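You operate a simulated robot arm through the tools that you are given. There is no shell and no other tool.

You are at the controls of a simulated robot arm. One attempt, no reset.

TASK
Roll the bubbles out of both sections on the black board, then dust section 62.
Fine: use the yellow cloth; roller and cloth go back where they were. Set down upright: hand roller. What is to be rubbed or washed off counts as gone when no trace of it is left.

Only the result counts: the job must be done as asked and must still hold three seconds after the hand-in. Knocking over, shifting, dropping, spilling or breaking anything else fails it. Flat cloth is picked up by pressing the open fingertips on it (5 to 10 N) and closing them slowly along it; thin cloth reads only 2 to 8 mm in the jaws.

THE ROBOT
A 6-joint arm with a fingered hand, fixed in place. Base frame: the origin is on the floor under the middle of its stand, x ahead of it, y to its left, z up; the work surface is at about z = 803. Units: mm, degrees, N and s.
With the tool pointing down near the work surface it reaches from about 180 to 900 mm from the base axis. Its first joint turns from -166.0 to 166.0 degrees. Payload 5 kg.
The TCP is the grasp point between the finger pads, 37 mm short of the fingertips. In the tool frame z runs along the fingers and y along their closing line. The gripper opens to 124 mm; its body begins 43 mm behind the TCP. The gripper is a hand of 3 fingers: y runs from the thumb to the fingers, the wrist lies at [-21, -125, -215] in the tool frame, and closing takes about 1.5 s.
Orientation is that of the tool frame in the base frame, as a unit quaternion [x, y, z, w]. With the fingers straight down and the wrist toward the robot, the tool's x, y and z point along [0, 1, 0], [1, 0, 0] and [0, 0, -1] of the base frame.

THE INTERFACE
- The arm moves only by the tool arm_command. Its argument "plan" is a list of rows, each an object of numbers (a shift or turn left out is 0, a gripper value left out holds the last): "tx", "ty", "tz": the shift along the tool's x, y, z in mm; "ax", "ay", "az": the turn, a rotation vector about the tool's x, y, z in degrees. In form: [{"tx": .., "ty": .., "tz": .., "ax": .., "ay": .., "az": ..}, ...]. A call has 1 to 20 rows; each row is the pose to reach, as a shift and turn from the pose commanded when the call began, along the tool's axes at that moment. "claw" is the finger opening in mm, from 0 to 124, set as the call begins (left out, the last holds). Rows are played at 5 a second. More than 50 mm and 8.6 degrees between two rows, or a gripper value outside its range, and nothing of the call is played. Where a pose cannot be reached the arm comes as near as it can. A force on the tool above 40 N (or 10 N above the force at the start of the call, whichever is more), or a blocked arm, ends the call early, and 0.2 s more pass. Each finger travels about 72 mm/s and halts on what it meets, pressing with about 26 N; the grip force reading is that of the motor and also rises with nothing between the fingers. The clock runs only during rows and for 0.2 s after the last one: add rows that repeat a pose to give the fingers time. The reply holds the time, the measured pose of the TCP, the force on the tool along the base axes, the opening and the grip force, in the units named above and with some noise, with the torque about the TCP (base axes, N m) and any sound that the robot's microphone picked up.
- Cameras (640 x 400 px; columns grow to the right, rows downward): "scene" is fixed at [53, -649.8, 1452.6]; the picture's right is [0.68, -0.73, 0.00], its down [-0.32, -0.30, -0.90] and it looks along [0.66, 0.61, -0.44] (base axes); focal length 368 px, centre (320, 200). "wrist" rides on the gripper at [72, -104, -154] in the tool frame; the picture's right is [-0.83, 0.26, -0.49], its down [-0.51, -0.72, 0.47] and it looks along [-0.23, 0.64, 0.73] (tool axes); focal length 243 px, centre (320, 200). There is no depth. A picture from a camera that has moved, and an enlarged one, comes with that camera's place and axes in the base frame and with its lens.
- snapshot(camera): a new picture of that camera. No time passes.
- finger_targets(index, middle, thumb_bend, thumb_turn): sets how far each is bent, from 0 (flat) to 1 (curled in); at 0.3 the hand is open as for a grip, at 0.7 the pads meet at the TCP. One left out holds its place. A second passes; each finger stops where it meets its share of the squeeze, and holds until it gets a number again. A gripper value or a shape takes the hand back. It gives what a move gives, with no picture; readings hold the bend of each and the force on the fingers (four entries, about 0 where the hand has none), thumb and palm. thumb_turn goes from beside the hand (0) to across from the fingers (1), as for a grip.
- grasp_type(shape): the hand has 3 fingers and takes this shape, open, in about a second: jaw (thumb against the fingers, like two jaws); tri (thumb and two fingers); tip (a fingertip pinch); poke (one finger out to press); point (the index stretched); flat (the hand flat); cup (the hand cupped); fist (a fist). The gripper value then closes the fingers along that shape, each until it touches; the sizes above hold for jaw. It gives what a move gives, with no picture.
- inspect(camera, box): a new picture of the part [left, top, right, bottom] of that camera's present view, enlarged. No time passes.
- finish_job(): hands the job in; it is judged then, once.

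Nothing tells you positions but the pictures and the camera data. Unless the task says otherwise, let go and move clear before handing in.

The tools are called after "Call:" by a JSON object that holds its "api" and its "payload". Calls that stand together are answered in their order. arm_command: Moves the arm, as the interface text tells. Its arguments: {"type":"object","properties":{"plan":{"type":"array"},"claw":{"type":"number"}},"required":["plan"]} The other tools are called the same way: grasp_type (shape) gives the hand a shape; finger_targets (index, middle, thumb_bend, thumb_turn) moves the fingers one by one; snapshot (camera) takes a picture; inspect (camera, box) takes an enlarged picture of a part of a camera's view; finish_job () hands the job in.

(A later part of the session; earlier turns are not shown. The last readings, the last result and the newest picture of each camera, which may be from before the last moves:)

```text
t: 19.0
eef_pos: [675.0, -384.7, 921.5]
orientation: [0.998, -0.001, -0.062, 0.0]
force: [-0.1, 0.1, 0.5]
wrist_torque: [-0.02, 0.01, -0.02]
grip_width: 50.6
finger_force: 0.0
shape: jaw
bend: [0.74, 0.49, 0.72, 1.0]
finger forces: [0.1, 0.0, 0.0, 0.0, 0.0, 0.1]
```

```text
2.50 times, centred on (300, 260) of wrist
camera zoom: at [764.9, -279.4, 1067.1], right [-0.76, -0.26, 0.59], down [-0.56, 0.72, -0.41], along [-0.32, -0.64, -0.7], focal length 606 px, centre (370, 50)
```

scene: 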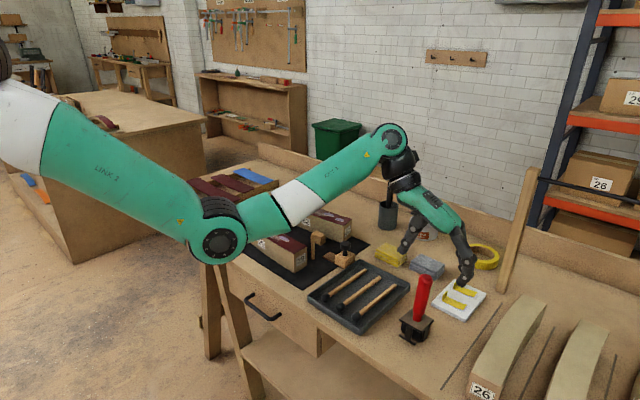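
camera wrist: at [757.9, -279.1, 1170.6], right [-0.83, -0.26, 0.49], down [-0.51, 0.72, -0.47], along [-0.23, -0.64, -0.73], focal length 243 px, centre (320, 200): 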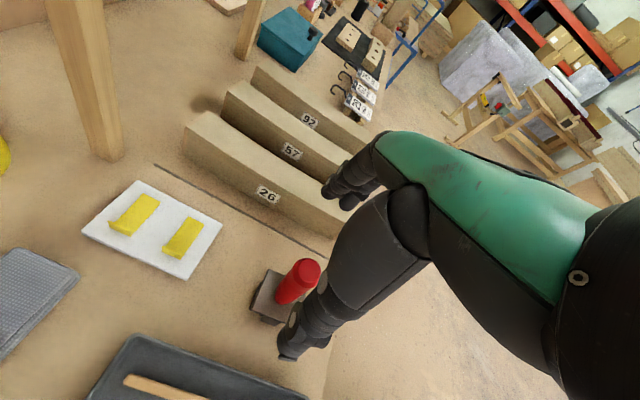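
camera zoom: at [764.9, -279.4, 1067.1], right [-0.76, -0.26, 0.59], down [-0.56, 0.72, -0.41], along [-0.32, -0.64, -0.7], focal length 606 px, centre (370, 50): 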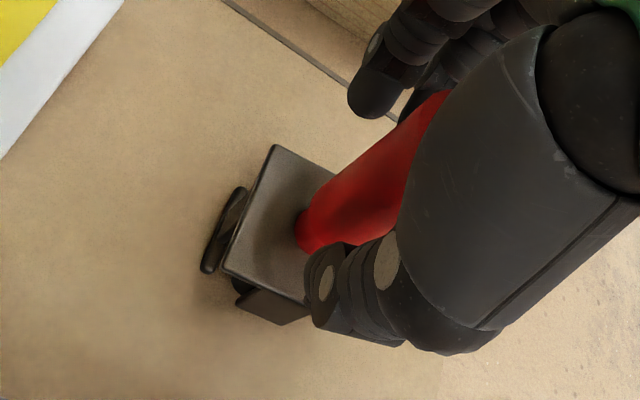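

Alignment looks right; closing fully.

Call:
{"api": "arm_command", "payload": {"plan": [{"tz": 0}, {"tz": 0}, {"tz": 0}, {"tz": 0}, {"tz": 0}, {"tz": 0}, {"tz": 0}], "claw": 5}}

Call:
{"api": "inspect", "payload": {"camera": "scene", "box": [380, 210, 490, 350]}}

Call:
{"api": "inspect", "payload": {"camera": "wrist", "box": [200, 180, 400, 340]}}

```text
t: 20.6
eef_pos: [674.1, -383.8, 921.8]
orientation: [0.998, -0.001, -0.061, 0.0]
force: [0.4, 0.2, -0.9]
wrist_torque: [0.02, 0.01, 0.02]
grip_width: 17.2
finger_force: 26.1
shape: jaw
bend: [0.72, 0.62, 0.73, 1.0]
finger forces: [12.2, 8.7, 0.1, 0.0, 23.4, 0.0]
```

```text
2.86 times, centred on (435, 280) of scene
camera zoom: at [53.0, -649.8, 1452.6], right [0.68, -0.73, 0.0], down [-0.32, -0.3, -0.9], along [0.66, 0.61, -0.44], focal length 1052 px, centre (-9, -29)
```

zoom: 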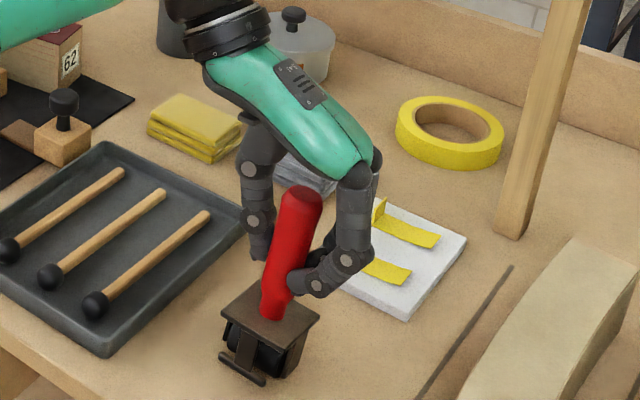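

```text
2.50 times, centred on (300, 260) of wrist
camera zoom: at [764.9, -279.4, 1067.0], right [-0.76, -0.26, 0.59], down [-0.56, 0.72, -0.41], along [-0.32, -0.64, -0.7], focal length 606 px, centre (370, 50)
```

zoom: 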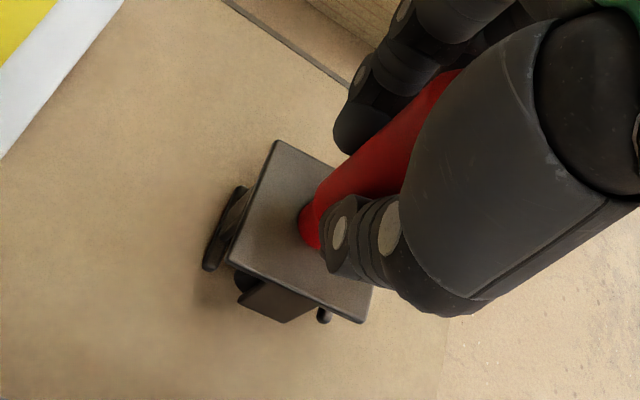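

Gripped (thumb 23 N, fingers 12 + 9 N). Lifting it gently off the bench, then levelling the tool.

Call:
{"api": "arm_command", "payload": {"plan": [{"tx": -1, "tz": -8}, {"tx": -3, "tz": -25}, {"tx": -6.1, "tz": -49.6}, {"tx": -6.1, "tz": -49.6, "ay": 3.5}, {"tx": -6.1, "tz": -49.6, "ay": 7}, {"tx": -6.1, "tz": -49.6, "ay": 7}]}}

Call:
{"api": "inspect", "payload": {"camera": "scene", "box": [380, 190, 490, 330]}}

Call:
{"api": "inspect", "payload": {"camera": "wrist", "box": [200, 180, 400, 340]}}

```text
t: 22.0
eef_pos: [673.5, -382.6, 971.8]
orientation: [1.0, 0.0, 0.0, 0.0]
force: [0.3, 0.0, -3.3]
wrist_torque: [0.02, 0.01, 0.0]
grip_width: 16.6
finger_force: 26.1
shape: jaw
bend: [0.72, 0.62, 0.73, 1.0]
finger forces: [12.6, 9.2, 0.0, 0.0, 22.7, 0.0]
```

```text
2.86 times, centred on (435, 260) of scene
camera zoom: at [53.0, -649.8, 1452.6], right [0.68, -0.73, 0.0], down [-0.32, -0.3, -0.9], along [0.66, 0.61, -0.44], focal length 1052 px, centre (-9, 29)
```

zoom: 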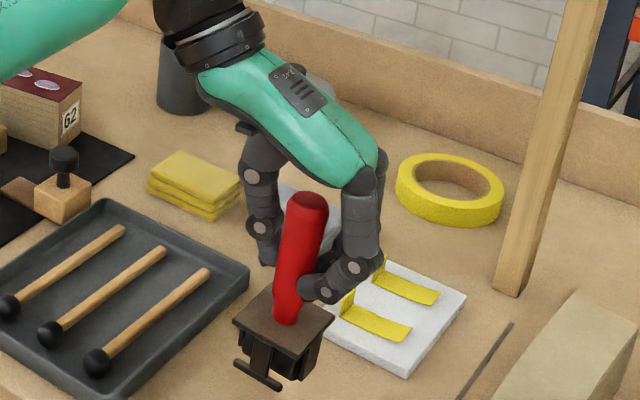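

```text
2.50 times, centred on (300, 260) of wrist
camera zoom: at [746.0, -279.4, 1126.4], right [-0.83, -0.26, 0.49], down [-0.51, 0.72, -0.47], along [-0.23, -0.64, -0.73], focal length 606 px, centre (370, 50)
```

zoom: 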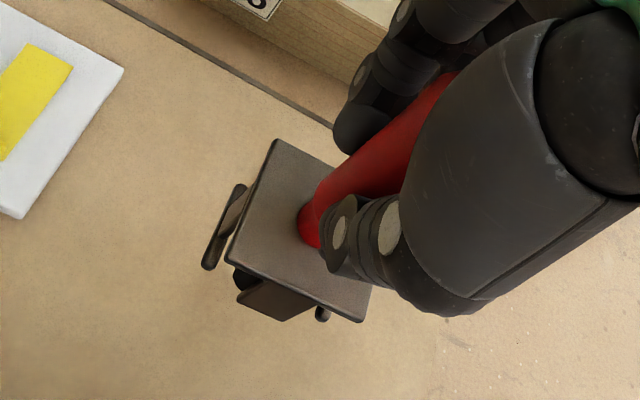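

The roller hangs level in the grip, slightly lifted. I'll raise it to a safe height, then turn the wrist back toward the robot while carrying it over to the sections.

Call:
{"api": "arm_command", "payload": {"plan": [{"tz": -40}, {"tz": -80}, {"tz": -120}, {"tz": -120}]}}

Call:
{"api": "arm_command", "payload": {"plan": [{"tx": -12, "ty": -44, "az": -7.5}, {"tx": -25, "ty": -88, "az": -15}, {"tx": -38, "ty": -133, "az": -22.5}, {"tx": -51, "ty": -177, "az": -30}, {"tx": -63, "ty": -222, "az": -37.5}, {"tx": -76, "ty": -266, "az": -45}, {"tx": -89, "ty": -310, "az": -52.5}, {"tx": -102, "ty": -355, "az": -60}, {"tx": -114, "ty": -399, "az": -67.5}, {"tx": -127, "ty": -444, "az": -75}, {"tx": -140, "ty": -488, "az": -82.5}, {"tx": -153, "ty": -533, "az": -90}, {"tx": -153, "ty": -533, "az": -90}]}}

Call:
{"api": "snapshot", "payload": {"camera": "wrist"}}

Call:
{"api": "snapshot", "payload": {"camera": "scene"}}

```text
t: 23.0
eef_pos: [673.5, -382.3, 1093.0]
orientation: [1.0, 0.001, 0.0, 0.0]
force: [-0.1, -0.7, -2.5]
wrist_torque: [0.06, -0.05, 0.01]
grip_width: 16.9
finger_force: 25.8
shape: jaw
bend: [0.72, 0.62, 0.73, 1.0]
finger forces: [12.7, 9.6, 0.0, 0.0, 22.7, 0.0]
```

```text
t: 25.8
eef_pos: [520.9, 151.5, 1093.7]
orientation: [0.707, 0.708, 0.001, 0.0]
force: [0.3, 0.0, -2.9]
wrist_torque: [0.01, -0.01, 0.02]
grip_width: 16.8
finger_force: 25.8
shape: jaw
bend: [0.72, 0.62, 0.73, 1.0]
finger forces: [13.9, 10.5, 0.0, 0.0, 22.5, 0.0]
```

```text
taken
camera wrist: at [416.3, 223.5, 1247.2], right [0.26, -0.83, 0.49], down [-0.72, -0.51, -0.47], along [0.64, -0.23, -0.73], focal length 243 px, centre (320, 200)
```

wrist: 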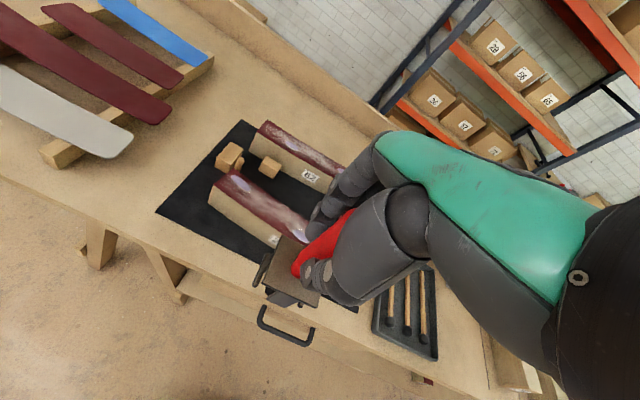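

```text
taken
```

scene: 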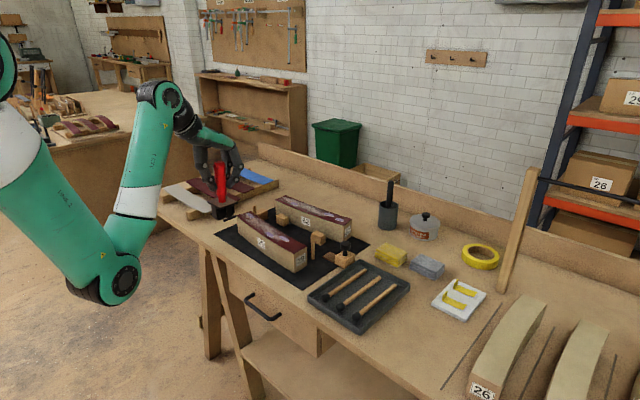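

The scene camera now has a clear view of both sections. I'll measure their corners and bubbles carefully.

Call:
{"api": "inspect", "payload": {"camera": "scene", "box": [230, 200, 310, 250]}}

Call:
{"api": "inspect", "payload": {"camera": "scene", "box": [250, 225, 330, 275]}}

Call:
{"api": "inspect", "payload": {"camera": "scene", "box": [270, 185, 360, 240]}}

Call:
{"api": "inspect", "payload": {"camera": "wrist", "box": [150, 110, 350, 260]}}

```text
8.00 times, centred on (270, 225) of scene
camera zoom: at [53.0, -649.8, 1452.6], right [0.68, -0.73, 0.0], down [-0.32, -0.3, -0.9], along [0.66, 0.61, -0.44], focal length 2946 px, centre (720, 0)
```

zoom: 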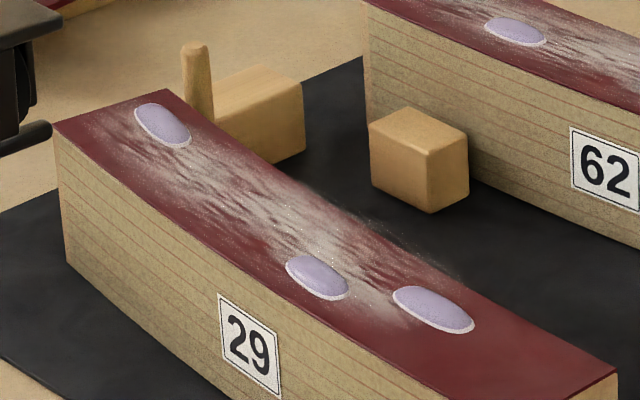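

```text
8.00 times, centred on (290, 250) of scene
camera zoom: at [53.0, -649.8, 1452.6], right [0.68, -0.73, 0.0], down [-0.32, -0.3, -0.9], along [0.66, 0.61, -0.44], focal length 2946 px, centre (560, -200)
```

zoom: 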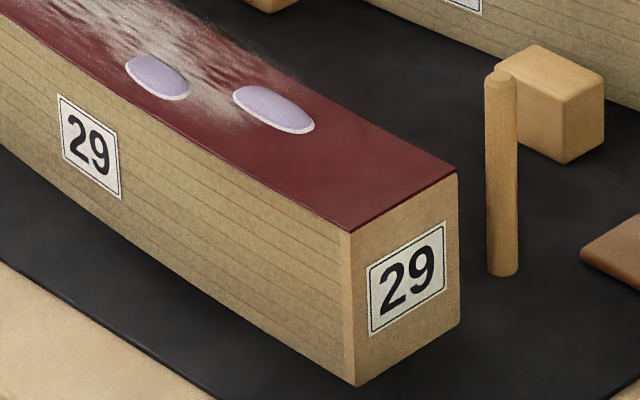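

```text
7.11 times, centred on (315, 212) of scene
camera zoom: at [53.0, -649.8, 1452.6], right [0.68, -0.73, 0.0], down [-0.32, -0.3, -0.9], along [0.66, 0.61, -0.44], focal length 2619 px, centre (356, 111)
```

zoom: 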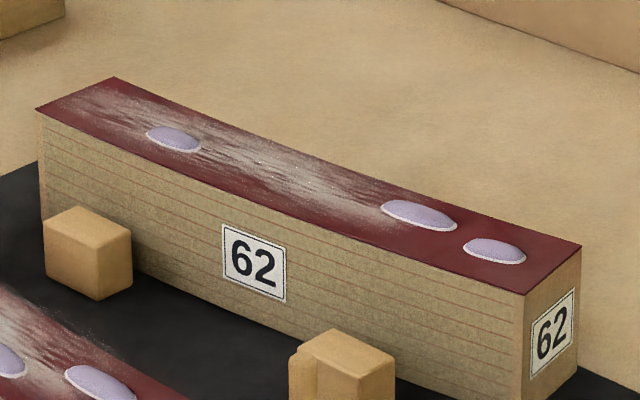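

```text
2.67 times, centred on (250, 185) of wrist
camera zoom: at [416.3, 223.5, 1247.2], right [0.26, -0.83, 0.49], down [-0.72, -0.51, -0.47], along [0.64, -0.23, -0.73], focal length 647 px, centre (507, 240)
```

zoom: 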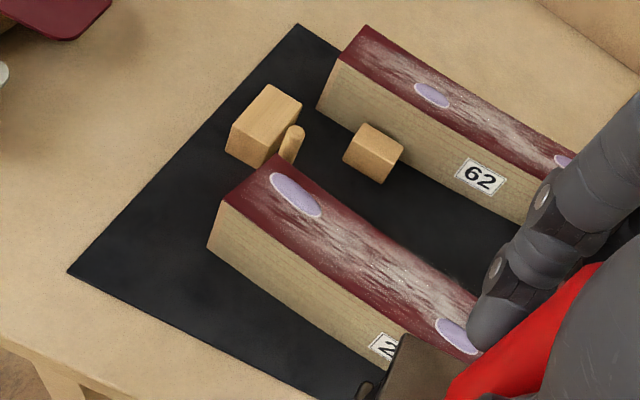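

Both sections are visible; I want to know whether their tops are curved in plan or sagging in height, so I'll zoom along the edges.

Call:
{"api": "inspect", "payload": {"camera": "scene", "box": [234, 208, 274, 233]}}

Call:
{"api": "inspect", "payload": {"camera": "scene", "box": [270, 235, 310, 275]}}

Call:
{"api": "inspect", "payload": {"camera": "scene", "box": [250, 222, 290, 262]}}

Call:
{"api": "inspect", "payload": {"camera": "scene", "box": [234, 222, 264, 252]}}

```text
16.00 times, centred on (254, 220) of scene
camera zoom: at [53.0, -649.8, 1452.6], right [0.68, -0.73, 0.0], down [-0.32, -0.3, -0.9], along [0.66, 0.61, -0.44], focal length 5893 px, centre (1376, -128)
```

zoom: 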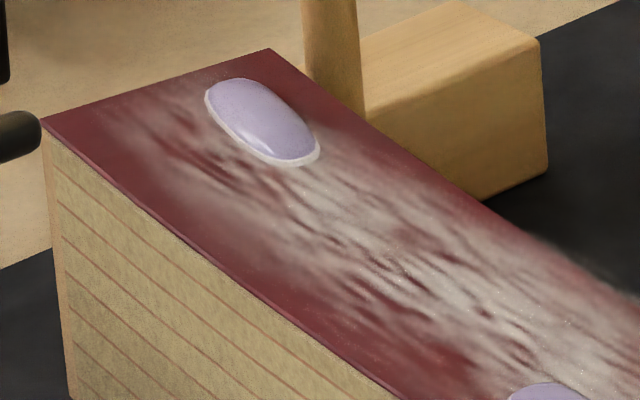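

```text
10.00 times, centred on (290, 255) of scene
camera zoom: at [53.0, -649.8, 1452.6], right [0.68, -0.73, 0.0], down [-0.32, -0.3, -0.9], along [0.66, 0.61, -0.44], focal length 3683 px, centre (620, -350)
```

zoom: 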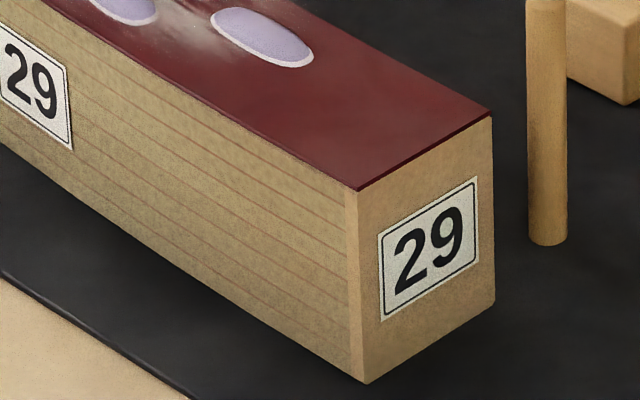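

```text
10.00 times, centred on (270, 242) of scene
camera zoom: at [53.0, -649.8, 1452.6], right [0.68, -0.73, 0.0], down [-0.32, -0.3, -0.9], along [0.66, 0.61, -0.44], focal length 3683 px, centre (820, -220)
```

zoom: 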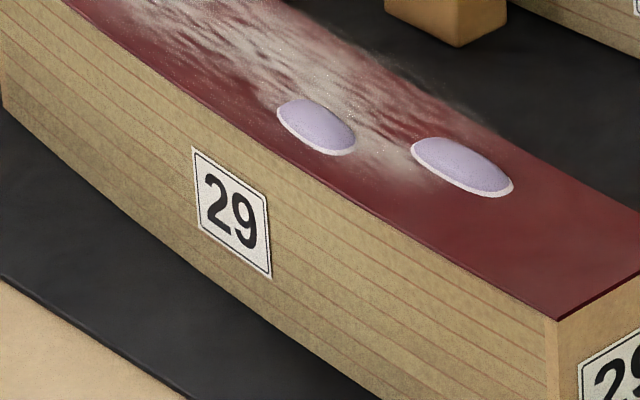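

```text
13.33 times, centred on (249, 237) of scene
camera zoom: at [53.0, -649.8, 1452.6], right [0.68, -0.73, 0.0], down [-0.32, -0.3, -0.9], along [0.66, 0.61, -0.44], focal length 4911 px, centre (1267, -293)
```

zoom: 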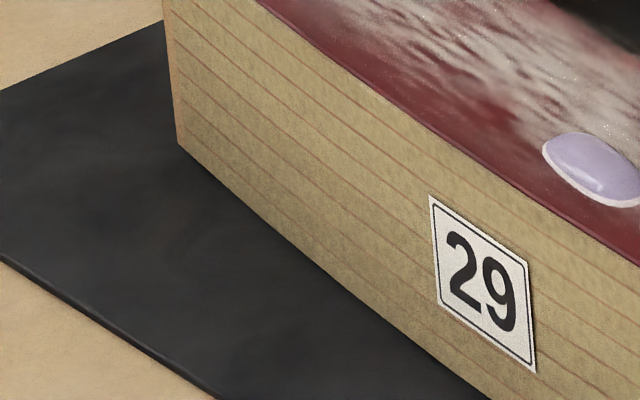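

The tops are flat and the sections are gently curved in plan (bowing toward the robot). Now I'll look at the roller in the hand to get its offset and tilt relative to the TCP.

Call:
{"api": "inspect", "payload": {"camera": "scene", "box": [180, 140, 270, 225]}}

Call:
{"api": "inspect", "payload": {"camera": "wrist", "box": [230, 200, 380, 320]}}

```text
4.71 times, centred on (225, 182) of scene
camera zoom: at [53.0, -649.8, 1452.6], right [0.68, -0.73, 0.0], down [-0.32, -0.3, -0.9], along [0.66, 0.61, -0.44], focal length 1733 px, centre (767, 282)
```

zoom: 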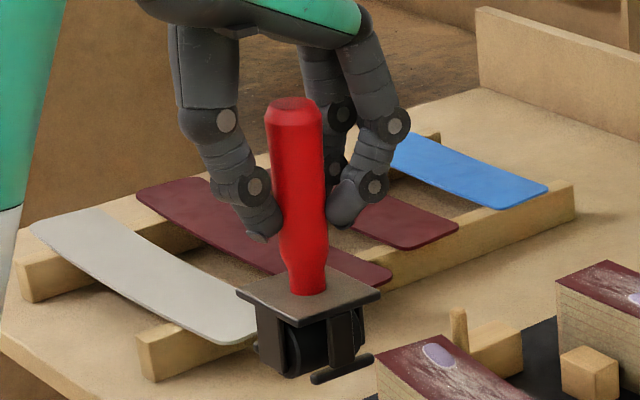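

```text
3.33 times, centred on (305, 260) of wrist
camera zoom: at [416.3, 223.5, 1247.2], right [0.26, -0.83, 0.49], down [-0.72, -0.51, -0.47], along [0.64, -0.23, -0.73], focal length 809 px, centre (370, 0)
```

zoom: 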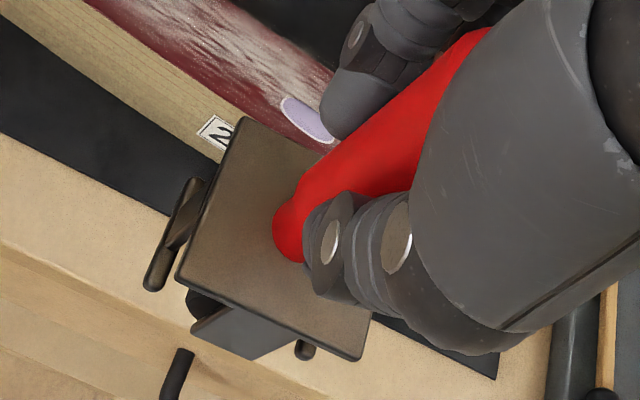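

I've reconciled both cameras (scene yaw/pitch rounding corrected): section 29 spans about (655,-8) to (680,287), top z ≈ 870, bubbles near (664,68), (649,117), (685,260). Now I'll check the roller's tilt in the grip.

Call:
{"api": "inspect", "payload": {"camera": "scene", "box": [195, 155, 265, 225]}}

Call:
{"api": "inspect", "payload": {"camera": "scene", "box": [210, 195, 250, 225]}}

```text
5.71 times, centred on (230, 190) of scene
camera zoom: at [53.0, -649.8, 1452.6], right [0.68, -0.73, 0.0], down [-0.32, -0.3, -0.9], along [0.66, 0.61, -0.44], focal length 2105 px, centre (834, 257)
```

zoom: 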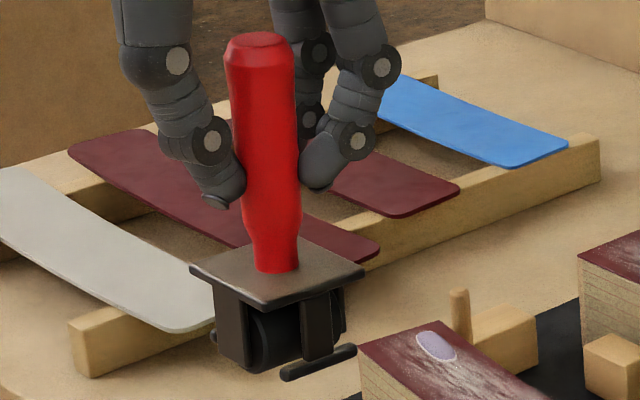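

```text
13.33 times, centred on (230, 210) of scene
camera zoom: at [53.0, -649.8, 1452.6], right [0.68, -0.73, 0.0], down [-0.32, -0.3, -0.9], along [0.66, 0.61, -0.44], focal length 4911 px, centre (1520, 67)
```

zoom: 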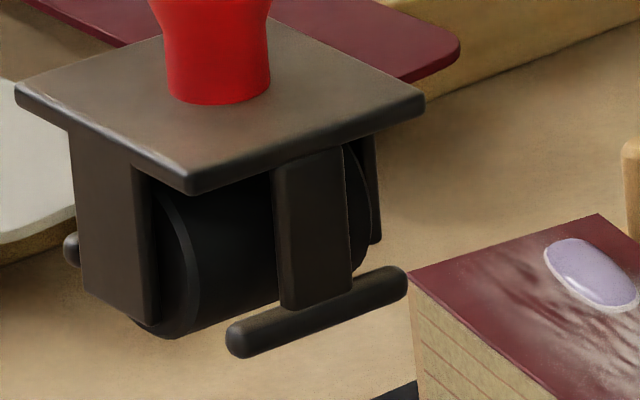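

The roller sits upright in the grip, its wheel centre about (+1,-7) from the TCP and 119 mm below it. I'll hover over the middle of section 29 with 20 mm clearance and check the alignment.

Call:
{"api": "arm_command", "payload": {"plan": [{"ty": 34, "tz": 10, "az": 1}, {"ty": 68, "tz": 30, "az": 2}, {"ty": 102, "tz": 55, "az": 2}, {"ty": 136.6, "tz": 80, "tx": 0.5, "az": 2}, {"ty": 136.6, "tz": 80, "tx": 0.5, "az": 2}]}}

Call:
{"api": "inspect", "payload": {"camera": "scene", "box": [220, 150, 320, 270]}}

Call:
{"api": "inspect", "payload": {"camera": "wrist", "box": [150, 160, 350, 360]}}

```text
t: 27.0
eef_pos: [657.5, 150.2, 1012.6]
orientation: [0.72, 0.694, 0.0, 0.0]
force: [0.1, 0.1, -3.0]
wrist_torque: [0.03, -0.03, 0.06]
grip_width: 16.6
finger_force: 25.9
shape: jaw
bend: [0.72, 0.62, 0.73, 1.0]
finger forces: [14.4, 11.2, 0.0, 0.0, 22.8, 0.0]
```

```text
3.33 times, centred on (270, 210) of scene
camera zoom: at [53.0, -649.8, 1452.6], right [0.68, -0.73, 0.0], down [-0.32, -0.3, -0.9], along [0.66, 0.61, -0.44], focal length 1228 px, centre (487, 167)
```

zoom: 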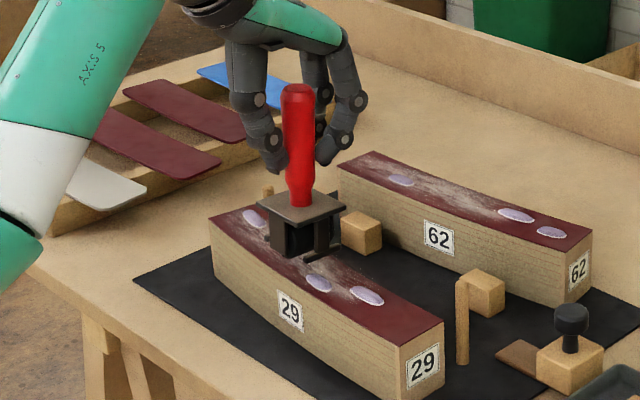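

```text
2.00 times, centred on (250, 260) of wrist
camera zoom: at [555.0, 225.6, 1167.5], right [0.23, -0.84, 0.49], down [-0.74, -0.48, -0.47], along [0.63, -0.25, -0.73], focal length 485 px, centre (460, 80)
```

zoom: 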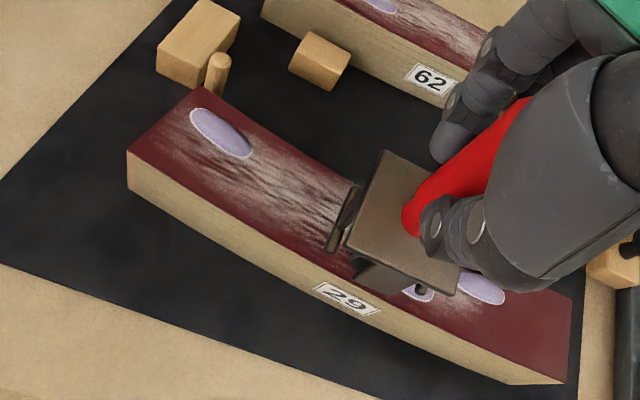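

The roller hovers over the section, correctly placed behind bubbles 2 and 3. I'll lower toward contact in fine steps.

Call:
{"api": "arm_command", "payload": {"plan": [{"tz": 8}, {"tz": 14}, {"tz": 18}, {"tz": 20}, {"tz": 21}, {"tz": 21}]}}

```text
t: 28.4
eef_pos: [657.3, 151.1, 994.1]
orientation: [0.719, 0.695, 0.002, 0.001]
force: [-4.5, 0.9, 18.0]
wrist_torque: [-0.04, 0.18, -0.06]
grip_width: 17.6
finger_force: 25.8
shape: jaw
bend: [0.72, 0.62, 0.73, 1.0]
finger forces: [15.0, 12.5, 0.1, 0.0, 30.0, 0.0]
```

Contact made with about 18–20 N pressing. I'll check the picture, then roll.

Call:
{"api": "inspect", "payload": {"camera": "scene", "box": [230, 180, 310, 260]}}

Call:
{"api": "inspect", "payload": {"camera": "wrist", "box": [150, 160, 350, 360]}}

```text
5.00 times, centred on (270, 220) of scene
camera zoom: at [53.0, -649.8, 1452.6], right [0.68, -0.73, 0.0], down [-0.32, -0.3, -0.9], along [0.66, 0.61, -0.44], focal length 1842 px, centre (570, 100)
```

zoom: 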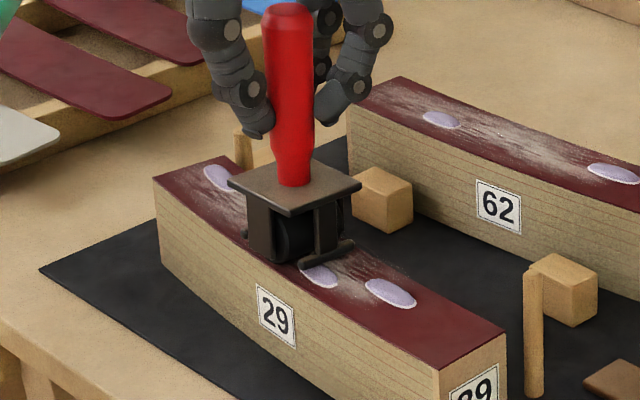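

```text
2.00 times, centred on (250, 260) of wrist
camera zoom: at [555.1, 226.4, 1148.2], right [0.23, -0.84, 0.49], down [-0.74, -0.48, -0.47], along [0.64, -0.25, -0.73], focal length 485 px, centre (460, 80)
```

zoom: 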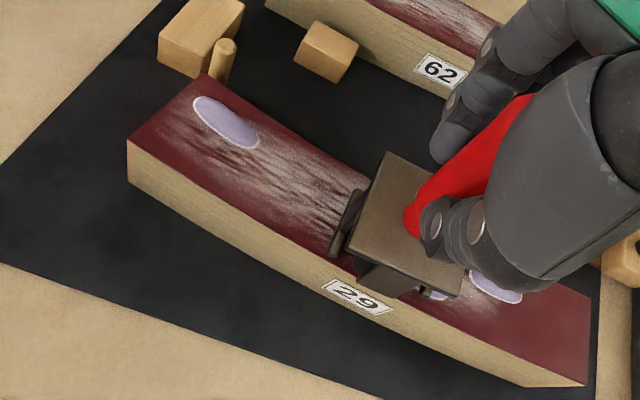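

The roller rests on the skin just behind bubble 2. Rolling toward -y now, in a monitored first half.

Call:
{"api": "arm_command", "payload": {"plan": [{"tx": -5}, {"tx": -11}, {"tx": -18}, {"tx": -25}, {"tx": -32}, {"tx": -39}, {"tx": -46}, {"tx": -53}, {"tx": -60}, {"tx": -60}]}}

Call:
{"api": "inspect", "payload": {"camera": "scene", "box": [230, 180, 310, 260]}}

```text
t: 30.6
eef_pos: [653.3, 90.6, 992.2]
orientation: [0.72, 0.694, 0.0, 0.0]
force: [4.6, -1.1, 21.5]
wrist_torque: [0.41, -0.31, 0.0]
grip_width: 18.5
finger_force: 25.5
shape: jaw
bend: [0.74, 0.62, 0.73, 1.0]
finger forces: [30.8, 10.1, 0.0, 0.1, 24.8, 0.0]
```

```text
5.00 times, centred on (270, 220) of scene
camera zoom: at [53.0, -649.8, 1452.6], right [0.68, -0.73, 0.0], down [-0.32, -0.3, -0.9], along [0.66, 0.61, -0.44], focal length 1842 px, centre (570, 100)
```

zoom: 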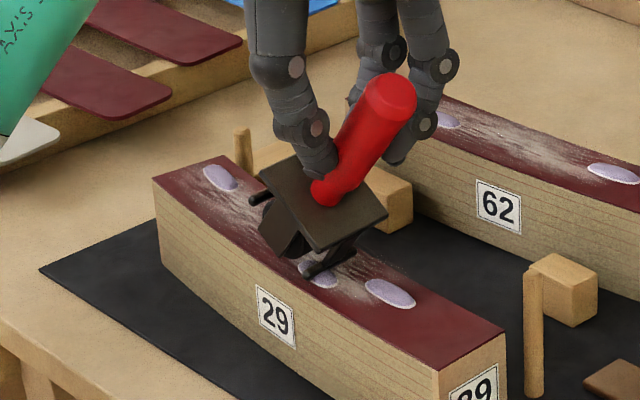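

The roller did not roll: its front foot caught and the handle pivoted in the pinch grip, so it is tilted. The section has not moved. I'll reverse the same path with a slightly lighter press, which should swing it back upright.

Call:
{"api": "arm_command", "payload": {"plan": [{"tx": 6, "tz": -1}, {"tx": 13, "tz": -2}, {"tx": 20, "tz": -2}, {"tx": 27, "tz": -2}, {"tx": 34, "tz": -2}]}}

Call:
{"api": "inspect", "payload": {"camera": "scene", "box": [230, 180, 310, 260]}}

```text
t: 31.8
eef_pos: [654.0, 125.7, 993.2]
orientation: [0.719, 0.695, 0.0, 0.0]
force: [-0.2, 0.3, 11.9]
wrist_torque: [-0.24, -0.09, 0.0]
grip_width: 18.0
finger_force: 26.3
shape: jaw
bend: [0.73, 0.61, 0.73, 1.0]
finger forces: [14.7, 13.0, 0.0, 0.0, 27.3, 0.0]
```

```text
5.00 times, centred on (270, 220) of scene
camera zoom: at [53.0, -649.8, 1452.6], right [0.68, -0.73, 0.0], down [-0.32, -0.3, -0.9], along [0.66, 0.61, -0.44], focal length 1842 px, centre (570, 100)
```

zoom: 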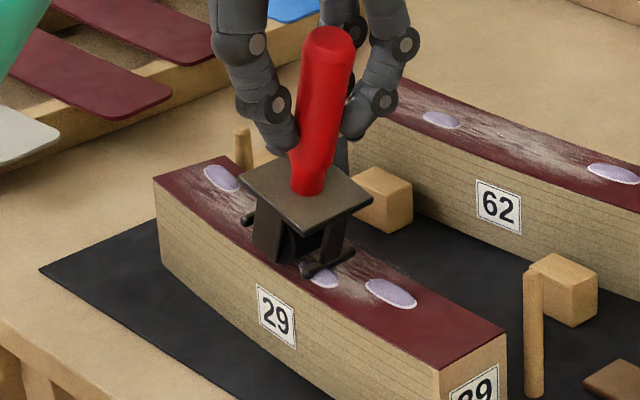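

It swings back as expected. Continuing until it is upright, then lifting off.

Call:
{"api": "arm_command", "payload": {"plan": [{"tx": 7}, {"tx": 14}, {"tx": 20}, {"tx": 25}, {"tx": 25, "tz": -5}, {"tx": 25, "tz": -20}, {"tx": 25, "tz": -20}]}}

Call:
{"api": "inspect", "payload": {"camera": "scene", "box": [220, 160, 310, 250]}}

Call:
{"api": "inspect", "payload": {"camera": "wrist", "box": [150, 160, 350, 360]}}

```text
t: 33.4
eef_pos: [655.9, 148.3, 1013.6]
orientation: [0.72, 0.694, 0.0, 0.0]
force: [0.7, -0.1, -3.1]
wrist_torque: [0.01, 0.02, -0.01]
grip_width: 17.3
finger_force: 25.7
shape: jaw
bend: [0.73, 0.61, 0.73, 1.0]
finger forces: [13.8, 11.2, 0.0, 0.1, 22.8, 0.0]
```

```text
4.44 times, centred on (265, 205) of scene
camera zoom: at [53.0, -649.8, 1452.6], right [0.68, -0.73, 0.0], down [-0.32, -0.3, -0.9], along [0.66, 0.61, -0.44], focal length 1637 px, centre (564, 178)
```

zoom: 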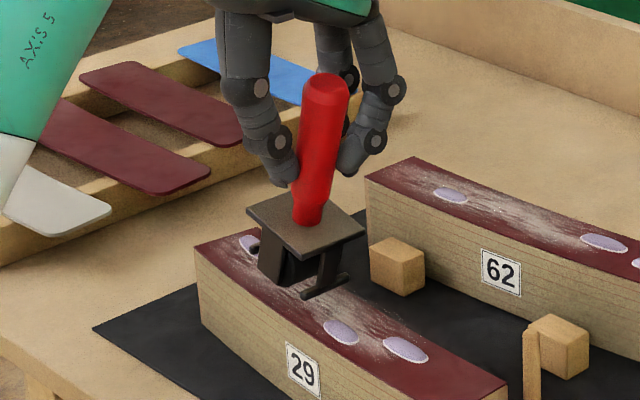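

```text
2.00 times, centred on (250, 260) of wrist
camera zoom: at [554.3, 225.2, 1168.2], right [0.23, -0.84, 0.49], down [-0.74, -0.48, -0.47], along [0.63, -0.25, -0.73], focal length 485 px, centre (460, 80)
```

zoom: 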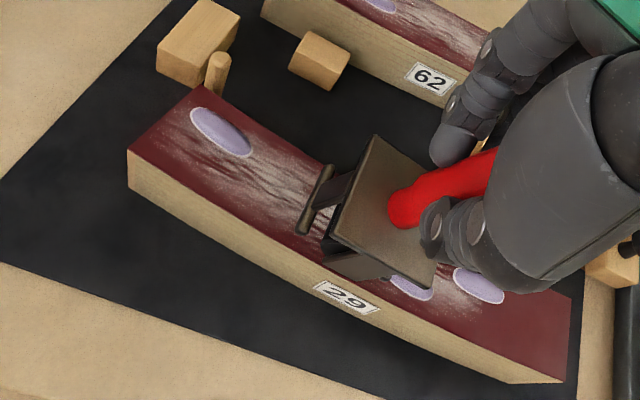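

The roller is off the surface but still leans about 12° toward -y in the pinch. I'll tilt the tool by -12° to level the wheel and centre it right over bubble 2 for a short-stroke test.

Call:
{"api": "arm_command", "payload": {"plan": [{"tx": -8, "ty": -1.5, "ay": -6}, {"tx": -16, "ty": -3, "ay": -12}, {"tx": -24, "ty": -4, "ay": -12}, {"tx": -24, "ty": -4, "ay": -12}]}}

Call:
{"api": "inspect", "payload": {"camera": "scene", "box": [220, 160, 310, 250]}}

Call:
{"api": "inspect", "payload": {"camera": "wrist", "box": [150, 160, 350, 360]}}

```text
t: 34.4
eef_pos: [651.2, 126.4, 1012.0]
orientation: [0.715, 0.691, -0.075, 0.073]
force: [-0.1, -0.3, -2.7]
wrist_torque: [0.05, 0.02, 0.03]
grip_width: 17.2
finger_force: 26.3
shape: jaw
bend: [0.73, 0.61, 0.73, 1.0]
finger forces: [14.5, 11.2, 0.0, 0.0, 22.8, 0.0]
```

```text
4.44 times, centred on (265, 205) of scene
camera zoom: at [53.0, -649.8, 1452.6], right [0.68, -0.73, 0.0], down [-0.32, -0.3, -0.9], along [0.66, 0.61, -0.44], focal length 1637 px, centre (564, 178)
```

zoom: 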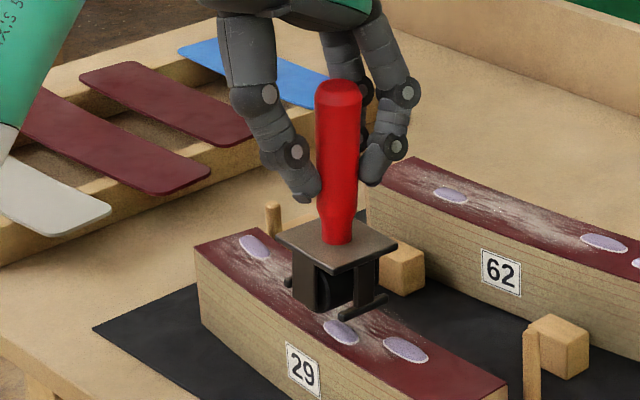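

```text
2.00 times, centred on (250, 260) of wrist
camera zoom: at [550.5, 232.2, 1149.6], right [0.24, -0.72, 0.65], down [-0.74, -0.57, -0.35], along [0.63, -0.4, -0.67], focal length 485 px, centre (460, 80)
```

zoom: 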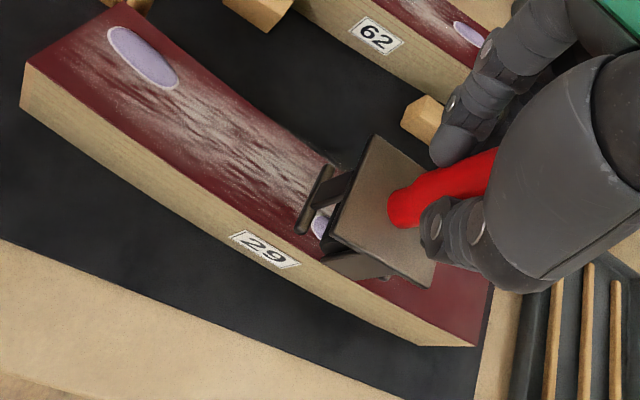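

The wheel is level and directly above bubble 2. Lowering vertically in small steps until light contact.

Call:
{"api": "arm_command", "payload": {"plan": [{"tx": 2.1, "tz": 9.8}, {"tx": 2.9, "tz": 13.7}, {"tx": 3.3, "tz": 15.6}, {"tx": 3.5, "tz": 16.6}, {"tx": 3.5, "tz": 16.6}]}}

```text
t: 35.6
eef_pos: [652.3, 125.4, 997.7]
orientation: [0.715, 0.691, -0.076, 0.073]
force: [-0.5, 0.3, -3.4]
wrist_torque: [0.02, 0.02, -0.05]
grip_width: 17.1
finger_force: 25.8
shape: jaw
bend: [0.73, 0.61, 0.73, 1.0]
finger forces: [14.4, 11.2, 0.0, 0.1, 22.8, 0.0]
```

No contact yet; continuing down in 1 mm steps.

Call:
{"api": "arm_command", "payload": {"plan": [{"tx": 0.4, "tz": 2}, {"tx": 0.6, "tz": 3}, {"tx": 0.8, "tz": 4}, {"tx": 0.8, "tz": 4}]}}

```text
t: 36.6
eef_pos: [651.5, 125.8, 992.9]
orientation: [0.715, 0.691, -0.075, 0.073]
force: [-0.4, -1.2, -3.4]
wrist_torque: [0.03, 0.0, 0.03]
grip_width: 17.2
finger_force: 26.1
shape: jaw
bend: [0.73, 0.61, 0.73, 1.0]
finger forces: [14.4, 11.3, 0.1, 0.0, 22.7, 0.0]
```

Call:
{"api": "arm_command", "payload": {"plan": [{"tx": 0.2, "tz": 1}, {"tx": 0.4, "tz": 2}, {"tx": 0.6, "tz": 3}, {"tx": 0.6, "tz": 3}]}}

Call:
{"api": "inspect", "payload": {"camera": "scene", "box": [240, 190, 310, 250]}}

```text
t: 37.6
eef_pos: [652.6, 126.5, 991.5]
orientation: [0.716, 0.691, -0.074, 0.074]
force: [-5.1, 0.3, 21.1]
wrist_torque: [-0.15, 0.17, -0.02]
grip_width: 17.7
finger_force: 26.2
shape: jaw
bend: [0.73, 0.61, 0.73, 1.0]
finger forces: [14.0, 12.5, 0.0, 0.0, 30.5, 0.0]
```

```text
6.67 times, centred on (275, 220) of scene
camera zoom: at [53.0, -649.8, 1452.6], right [0.68, -0.73, 0.0], down [-0.32, -0.3, -0.9], along [0.66, 0.61, -0.44], focal length 2455 px, centre (620, 67)
```

zoom: 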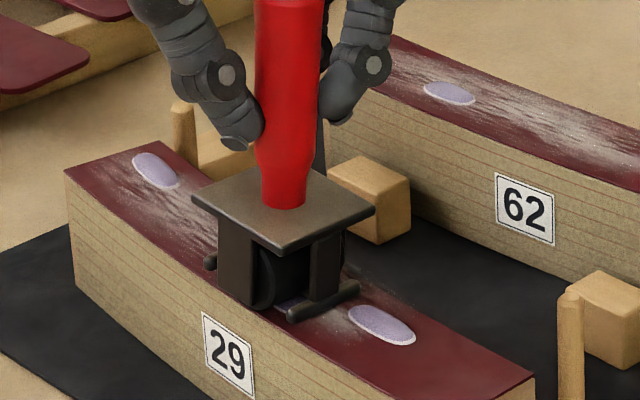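

The wheel is on bubble 2 with ~21 N. I'll ease to ~10 N and make a short slow stroke to see whether it rolls.

Call:
{"api": "arm_command", "payload": {"plan": [{"tx": -0.2, "tz": -1.2}, {"tx": -2.2, "tz": -0.8}, {"tx": -4.2, "tz": -0.4}, {"tx": -6.1, "tz": 0.0}, {"tx": -8.1, "tz": 0.4}, {"tx": -10, "tz": 0.8}, {"tx": -10, "tz": 0.8}]}}

Call:
{"api": "inspect", "payload": {"camera": "scene", "box": [240, 190, 310, 250]}}

```text
t: 39.2
eef_pos: [651.8, 116.1, 991.4]
orientation: [0.715, 0.691, -0.074, 0.073]
force: [-3.6, 6.8, 14.4]
wrist_torque: [0.31, 0.06, 0.01]
grip_width: 17.4
finger_force: 25.8
shape: jaw
bend: [0.73, 0.61, 0.73, 1.0]
finger forces: [21.3, 10.5, 0.0, 0.0, 29.1, 0.1]
```

```text
6.67 times, centred on (275, 220) of scene
camera zoom: at [53.0, -649.8, 1452.6], right [0.68, -0.73, 0.0], down [-0.32, -0.3, -0.9], along [0.66, 0.61, -0.44], focal length 2455 px, centre (620, 67)
```

zoom: 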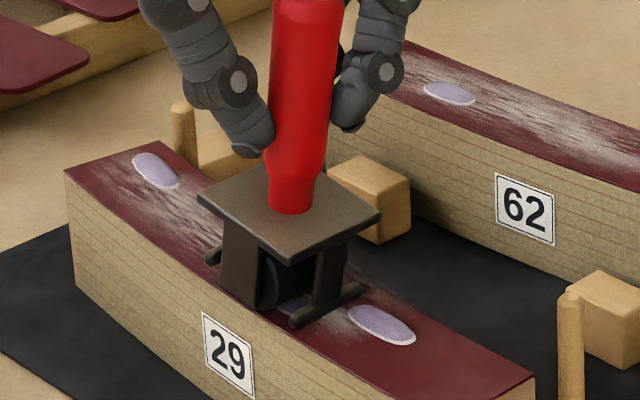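

The wheel resists (≈7 N drag at 17 N load), the handle leaning rather than rolling. I'll lift off and see whether bubble 2 changed at all.

Call:
{"api": "arm_command", "payload": {"plan": [{"tx": -10, "tz": -10}, {"tx": -10, "tz": -30}, {"tx": -10, "tz": -60}, {"tx": -10, "tz": -60}]}}

Call:
{"api": "inspect", "payload": {"camera": "scene", "box": [240, 190, 310, 250]}}

Call:
{"api": "inspect", "payload": {"camera": "scene", "box": [240, 160, 310, 220]}}

```text
t: 40.2
eef_pos: [650.4, 117.2, 1052.1]
orientation: [0.716, 0.691, -0.075, 0.073]
force: [0.7, 0.6, -3.3]
wrist_torque: [0.03, 0.03, 0.01]
grip_width: 16.8
finger_force: 26.8
shape: jaw
bend: [0.73, 0.61, 0.73, 1.0]
finger forces: [14.2, 11.7, 0.0, 0.0, 22.7, 0.1]
```

```text
6.67 times, centred on (275, 220) of scene
camera zoom: at [53.0, -649.8, 1452.6], right [0.68, -0.73, 0.0], down [-0.32, -0.3, -0.9], along [0.66, 0.61, -0.44], focal length 2455 px, centre (620, 67)
```

zoom: 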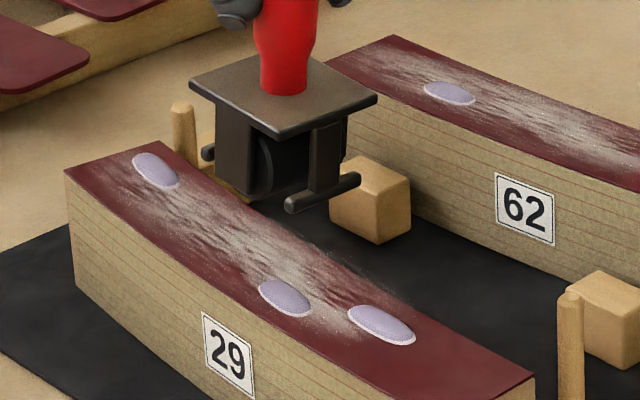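

```text
6.67 times, centred on (275, 190) of scene
camera zoom: at [53.0, -649.8, 1452.6], right [0.68, -0.73, 0.0], down [-0.32, -0.3, -0.9], along [0.66, 0.61, -0.44], focal length 2455 px, centre (620, 267)
```

zoom: 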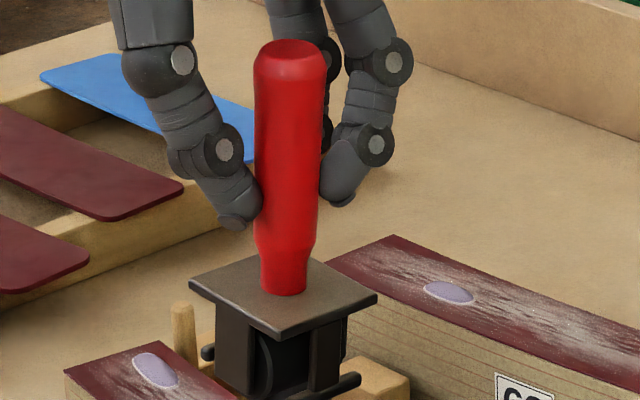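

Bubble 2 is unchanged, so the wheel must actually travel over it. I'll regrip with the closing line along the rolling direction and the handle's top against the palm, which resists tipping far better; first I carry the roller back to its spot, turned so it stands in its original orientation.

Call:
{"api": "arm_command", "payload": {"plan": [{"tx": -44.6, "ty": 2.8, "tz": 5.8, "ax": 1.66, "az": 7.82}, {"tx": -89.3, "ty": 5.6, "tz": 11.6, "ax": 3.33, "az": 15.65}, {"tx": -133.9, "ty": 8.4, "tz": 17.4, "ax": 4.99, "az": 23.47}, {"tx": -178.6, "ty": 11.2, "tz": 23.2, "ax": 6.65, "az": 31.29}, {"tx": -223.2, "ty": 14.0, "tz": 29.0, "ax": 8.32, "az": 39.12}, {"tx": -267.9, "ty": 16.9, "tz": 34.7, "ax": 9.98, "az": 46.94}, {"tx": -312.5, "ty": 19.7, "tz": 40.5, "ax": 11.65, "az": 54.77}, {"tx": -357.2, "ty": 22.5, "tz": 46.3, "ax": 13.31, "az": 62.59}, {"tx": -401.8, "ty": 25.3, "tz": 52.1, "ax": 14.97, "az": 70.41}, {"tx": -446.5, "ty": 28.1, "tz": 57.9, "ax": 16.64, "az": 78.24}, {"tx": -491.1, "ty": 30.9, "tz": 63.7, "ax": 18.3, "az": 86.06}, {"tx": -491.1, "ty": 30.9, "tz": 63.7, "ax": 18.3, "az": 86.06}]}}

Call:
{"api": "inspect", "payload": {"camera": "scene", "box": [380, 180, 490, 350]}}

Call:
{"api": "inspect", "payload": {"camera": "wrist", "box": [200, 160, 400, 340]}}

```text
t: 42.8
eef_pos: [665.0, -379.6, 1093.8]
orientation: [0.995, -0.001, -0.104, 0.0]
force: [0.1, -0.5, -3.2]
wrist_torque: [0.0, -0.04, -0.02]
grip_width: 16.8
finger_force: 26.0
shape: jaw
bend: [0.73, 0.61, 0.73, 1.0]
finger forces: [14.2, 12.2, 0.0, 0.0, 23.0, 0.0]
```

```text
2.35 times, centred on (435, 265) of scene
camera zoom: at [53.0, -649.8, 1452.6], right [0.68, -0.73, 0.0], down [-0.32, -0.3, -0.9], along [0.66, 0.61, -0.44], focal length 867 px, centre (49, 47)
```

zoom: 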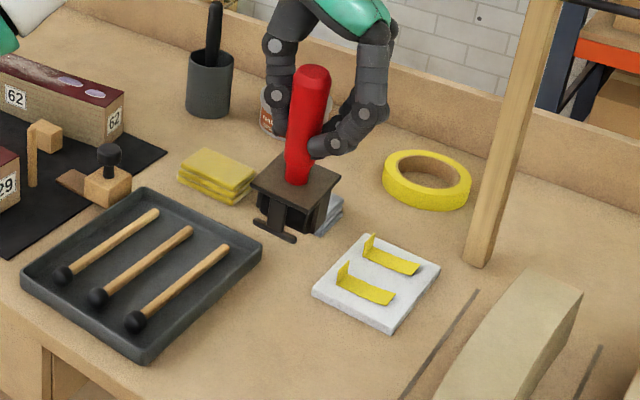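

```text
2.22 times, centred on (300, 250) of wrist
camera zoom: at [768.7, -274.5, 1228.2], right [-0.71, -0.26, 0.65], down [-0.59, 0.72, -0.36], along [-0.38, -0.64, -0.67], focal length 539 px, centre (364, 89)
```

zoom: 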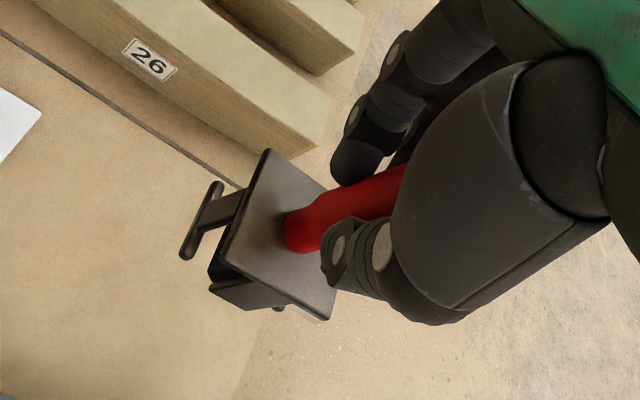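

The roller hangs vertical over its spot. Lowering it to just above the bench with a small position correction.

Call:
{"api": "arm_command", "payload": {"plan": [{"tx": 7.6, "ty": 1, "tz": 40.5}, {"tx": 15.2, "ty": 2, "tz": 81}, {"tx": 22.8, "ty": 3, "tz": 121.6}, {"tx": 28, "ty": 3, "tz": 149}, {"tx": 30.4, "ty": 3, "tz": 162.2}, {"tx": 30.4, "ty": 3, "tz": 162.2}]}}

Call:
{"api": "inspect", "payload": {"camera": "scene", "box": [395, 265, 455, 345]}}

```text
t: 44.2
eef_pos: [660.8, -379.6, 926.2]
orientation: [0.994, 0.0, -0.105, 0.0]
force: [0.0, -0.7, -2.3]
wrist_torque: [-0.01, -0.03, 0.0]
grip_width: 17.1
finger_force: 26.4
shape: jaw
bend: [0.73, 0.61, 0.73, 1.0]
finger forces: [14.1, 12.4, 0.1, 0.1, 22.7, 0.0]
```

```text
5.00 times, centred on (425, 305) of scene
camera zoom: at [53.0, -649.8, 1452.6], right [0.68, -0.73, 0.0], down [-0.32, -0.3, -0.9], along [0.66, 0.61, -0.44], focal length 1842 px, centre (-205, -325)
```

zoom: 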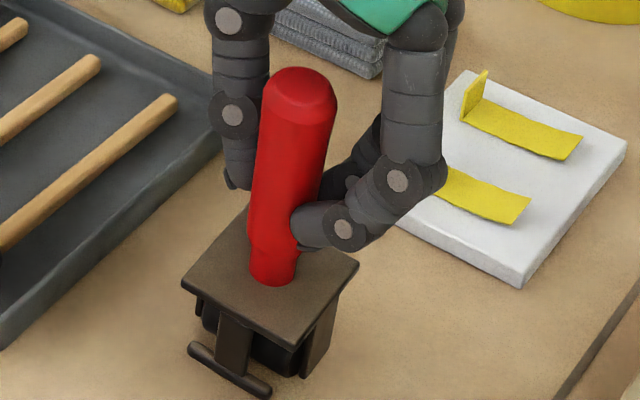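

Almost at the bench. A small x correction, then lowering to touch down.

Call:
{"api": "arm_command", "payload": {"plan": [{"tx": 4.1, "ty": 0.5, "tz": 0.1}, {"tx": 4.3, "ty": 0.5, "tz": 1.1}, {"tx": 4.5, "ty": 0.5, "tz": 2.1}, {"tx": 4.5, "ty": 0.5, "tz": 2.1}]}}

```text
t: 45.2
eef_pos: [665.0, -378.8, 922.9]
orientation: [0.995, -0.001, -0.105, 0.0]
force: [-0.1, 0.3, -2.8]
wrist_torque: [-0.02, -0.04, -0.02]
grip_width: 16.8
finger_force: 26.0
shape: jaw
bend: [0.73, 0.61, 0.73, 1.0]
finger forces: [14.0, 12.5, 0.0, 0.0, 22.7, 0.0]
```

Call:
{"api": "arm_command", "payload": {"plan": [{"tx": 0.2, "tz": 1}, {"tx": 0.4, "tz": 2}, {"tx": 0.4, "tz": 2}]}}

```text
t: 46.0
eef_pos: [665.2, -380.1, 921.5]
orientation: [0.995, 0.001, -0.104, 0.001]
force: [0.8, 0.4, -0.3]
wrist_torque: [0.04, 0.0, 0.0]
grip_width: 17.1
finger_force: 26.4
shape: jaw
bend: [0.73, 0.61, 0.73, 1.0]
finger forces: [13.8, 12.5, 0.1, 0.0, 23.4, 0.1]
```

Touchdown. Releasing the roller.

Call:
{"api": "arm_command", "payload": {"plan": [{"tz": 0}, {"tz": 0}, {"tz": 0}, {"tz": 0}, {"tz": 0}, {"tz": 0}, {"tz": 0}, {"tz": 0}], "claw": 124}}

Call:
{"api": "inspect", "payload": {"camera": "scene", "box": [395, 265, 455, 345]}}

```text
t: 47.8
eef_pos: [664.8, -379.6, 920.6]
orientation: [0.995, 0.0, -0.104, 0.0]
force: [-1.2, 1.4, 0.7]
wrist_torque: [0.01, -0.03, -0.02]
grip_width: 123.6
finger_force: 0.0
shape: jaw
bend: [0.3, 0.3, 0.3, 0.98]
finger forces: [0.0, 0.2, 0.0, 0.0, 0.0, 0.0]
```

```text
5.00 times, centred on (425, 305) of scene
camera zoom: at [53.0, -649.8, 1452.6], right [0.68, -0.73, 0.0], down [-0.32, -0.3, -0.9], along [0.66, 0.61, -0.44], focal length 1842 px, centre (-205, -325)
```

zoom: 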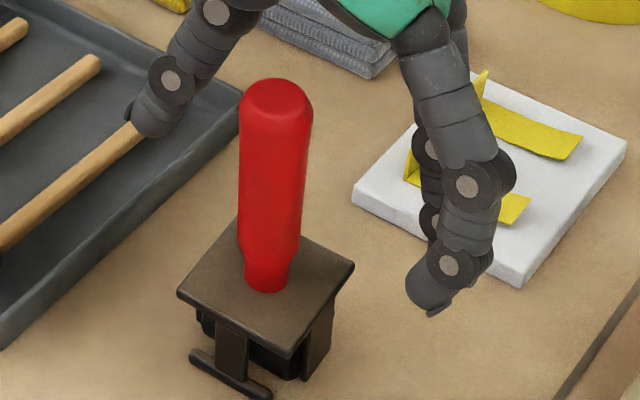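

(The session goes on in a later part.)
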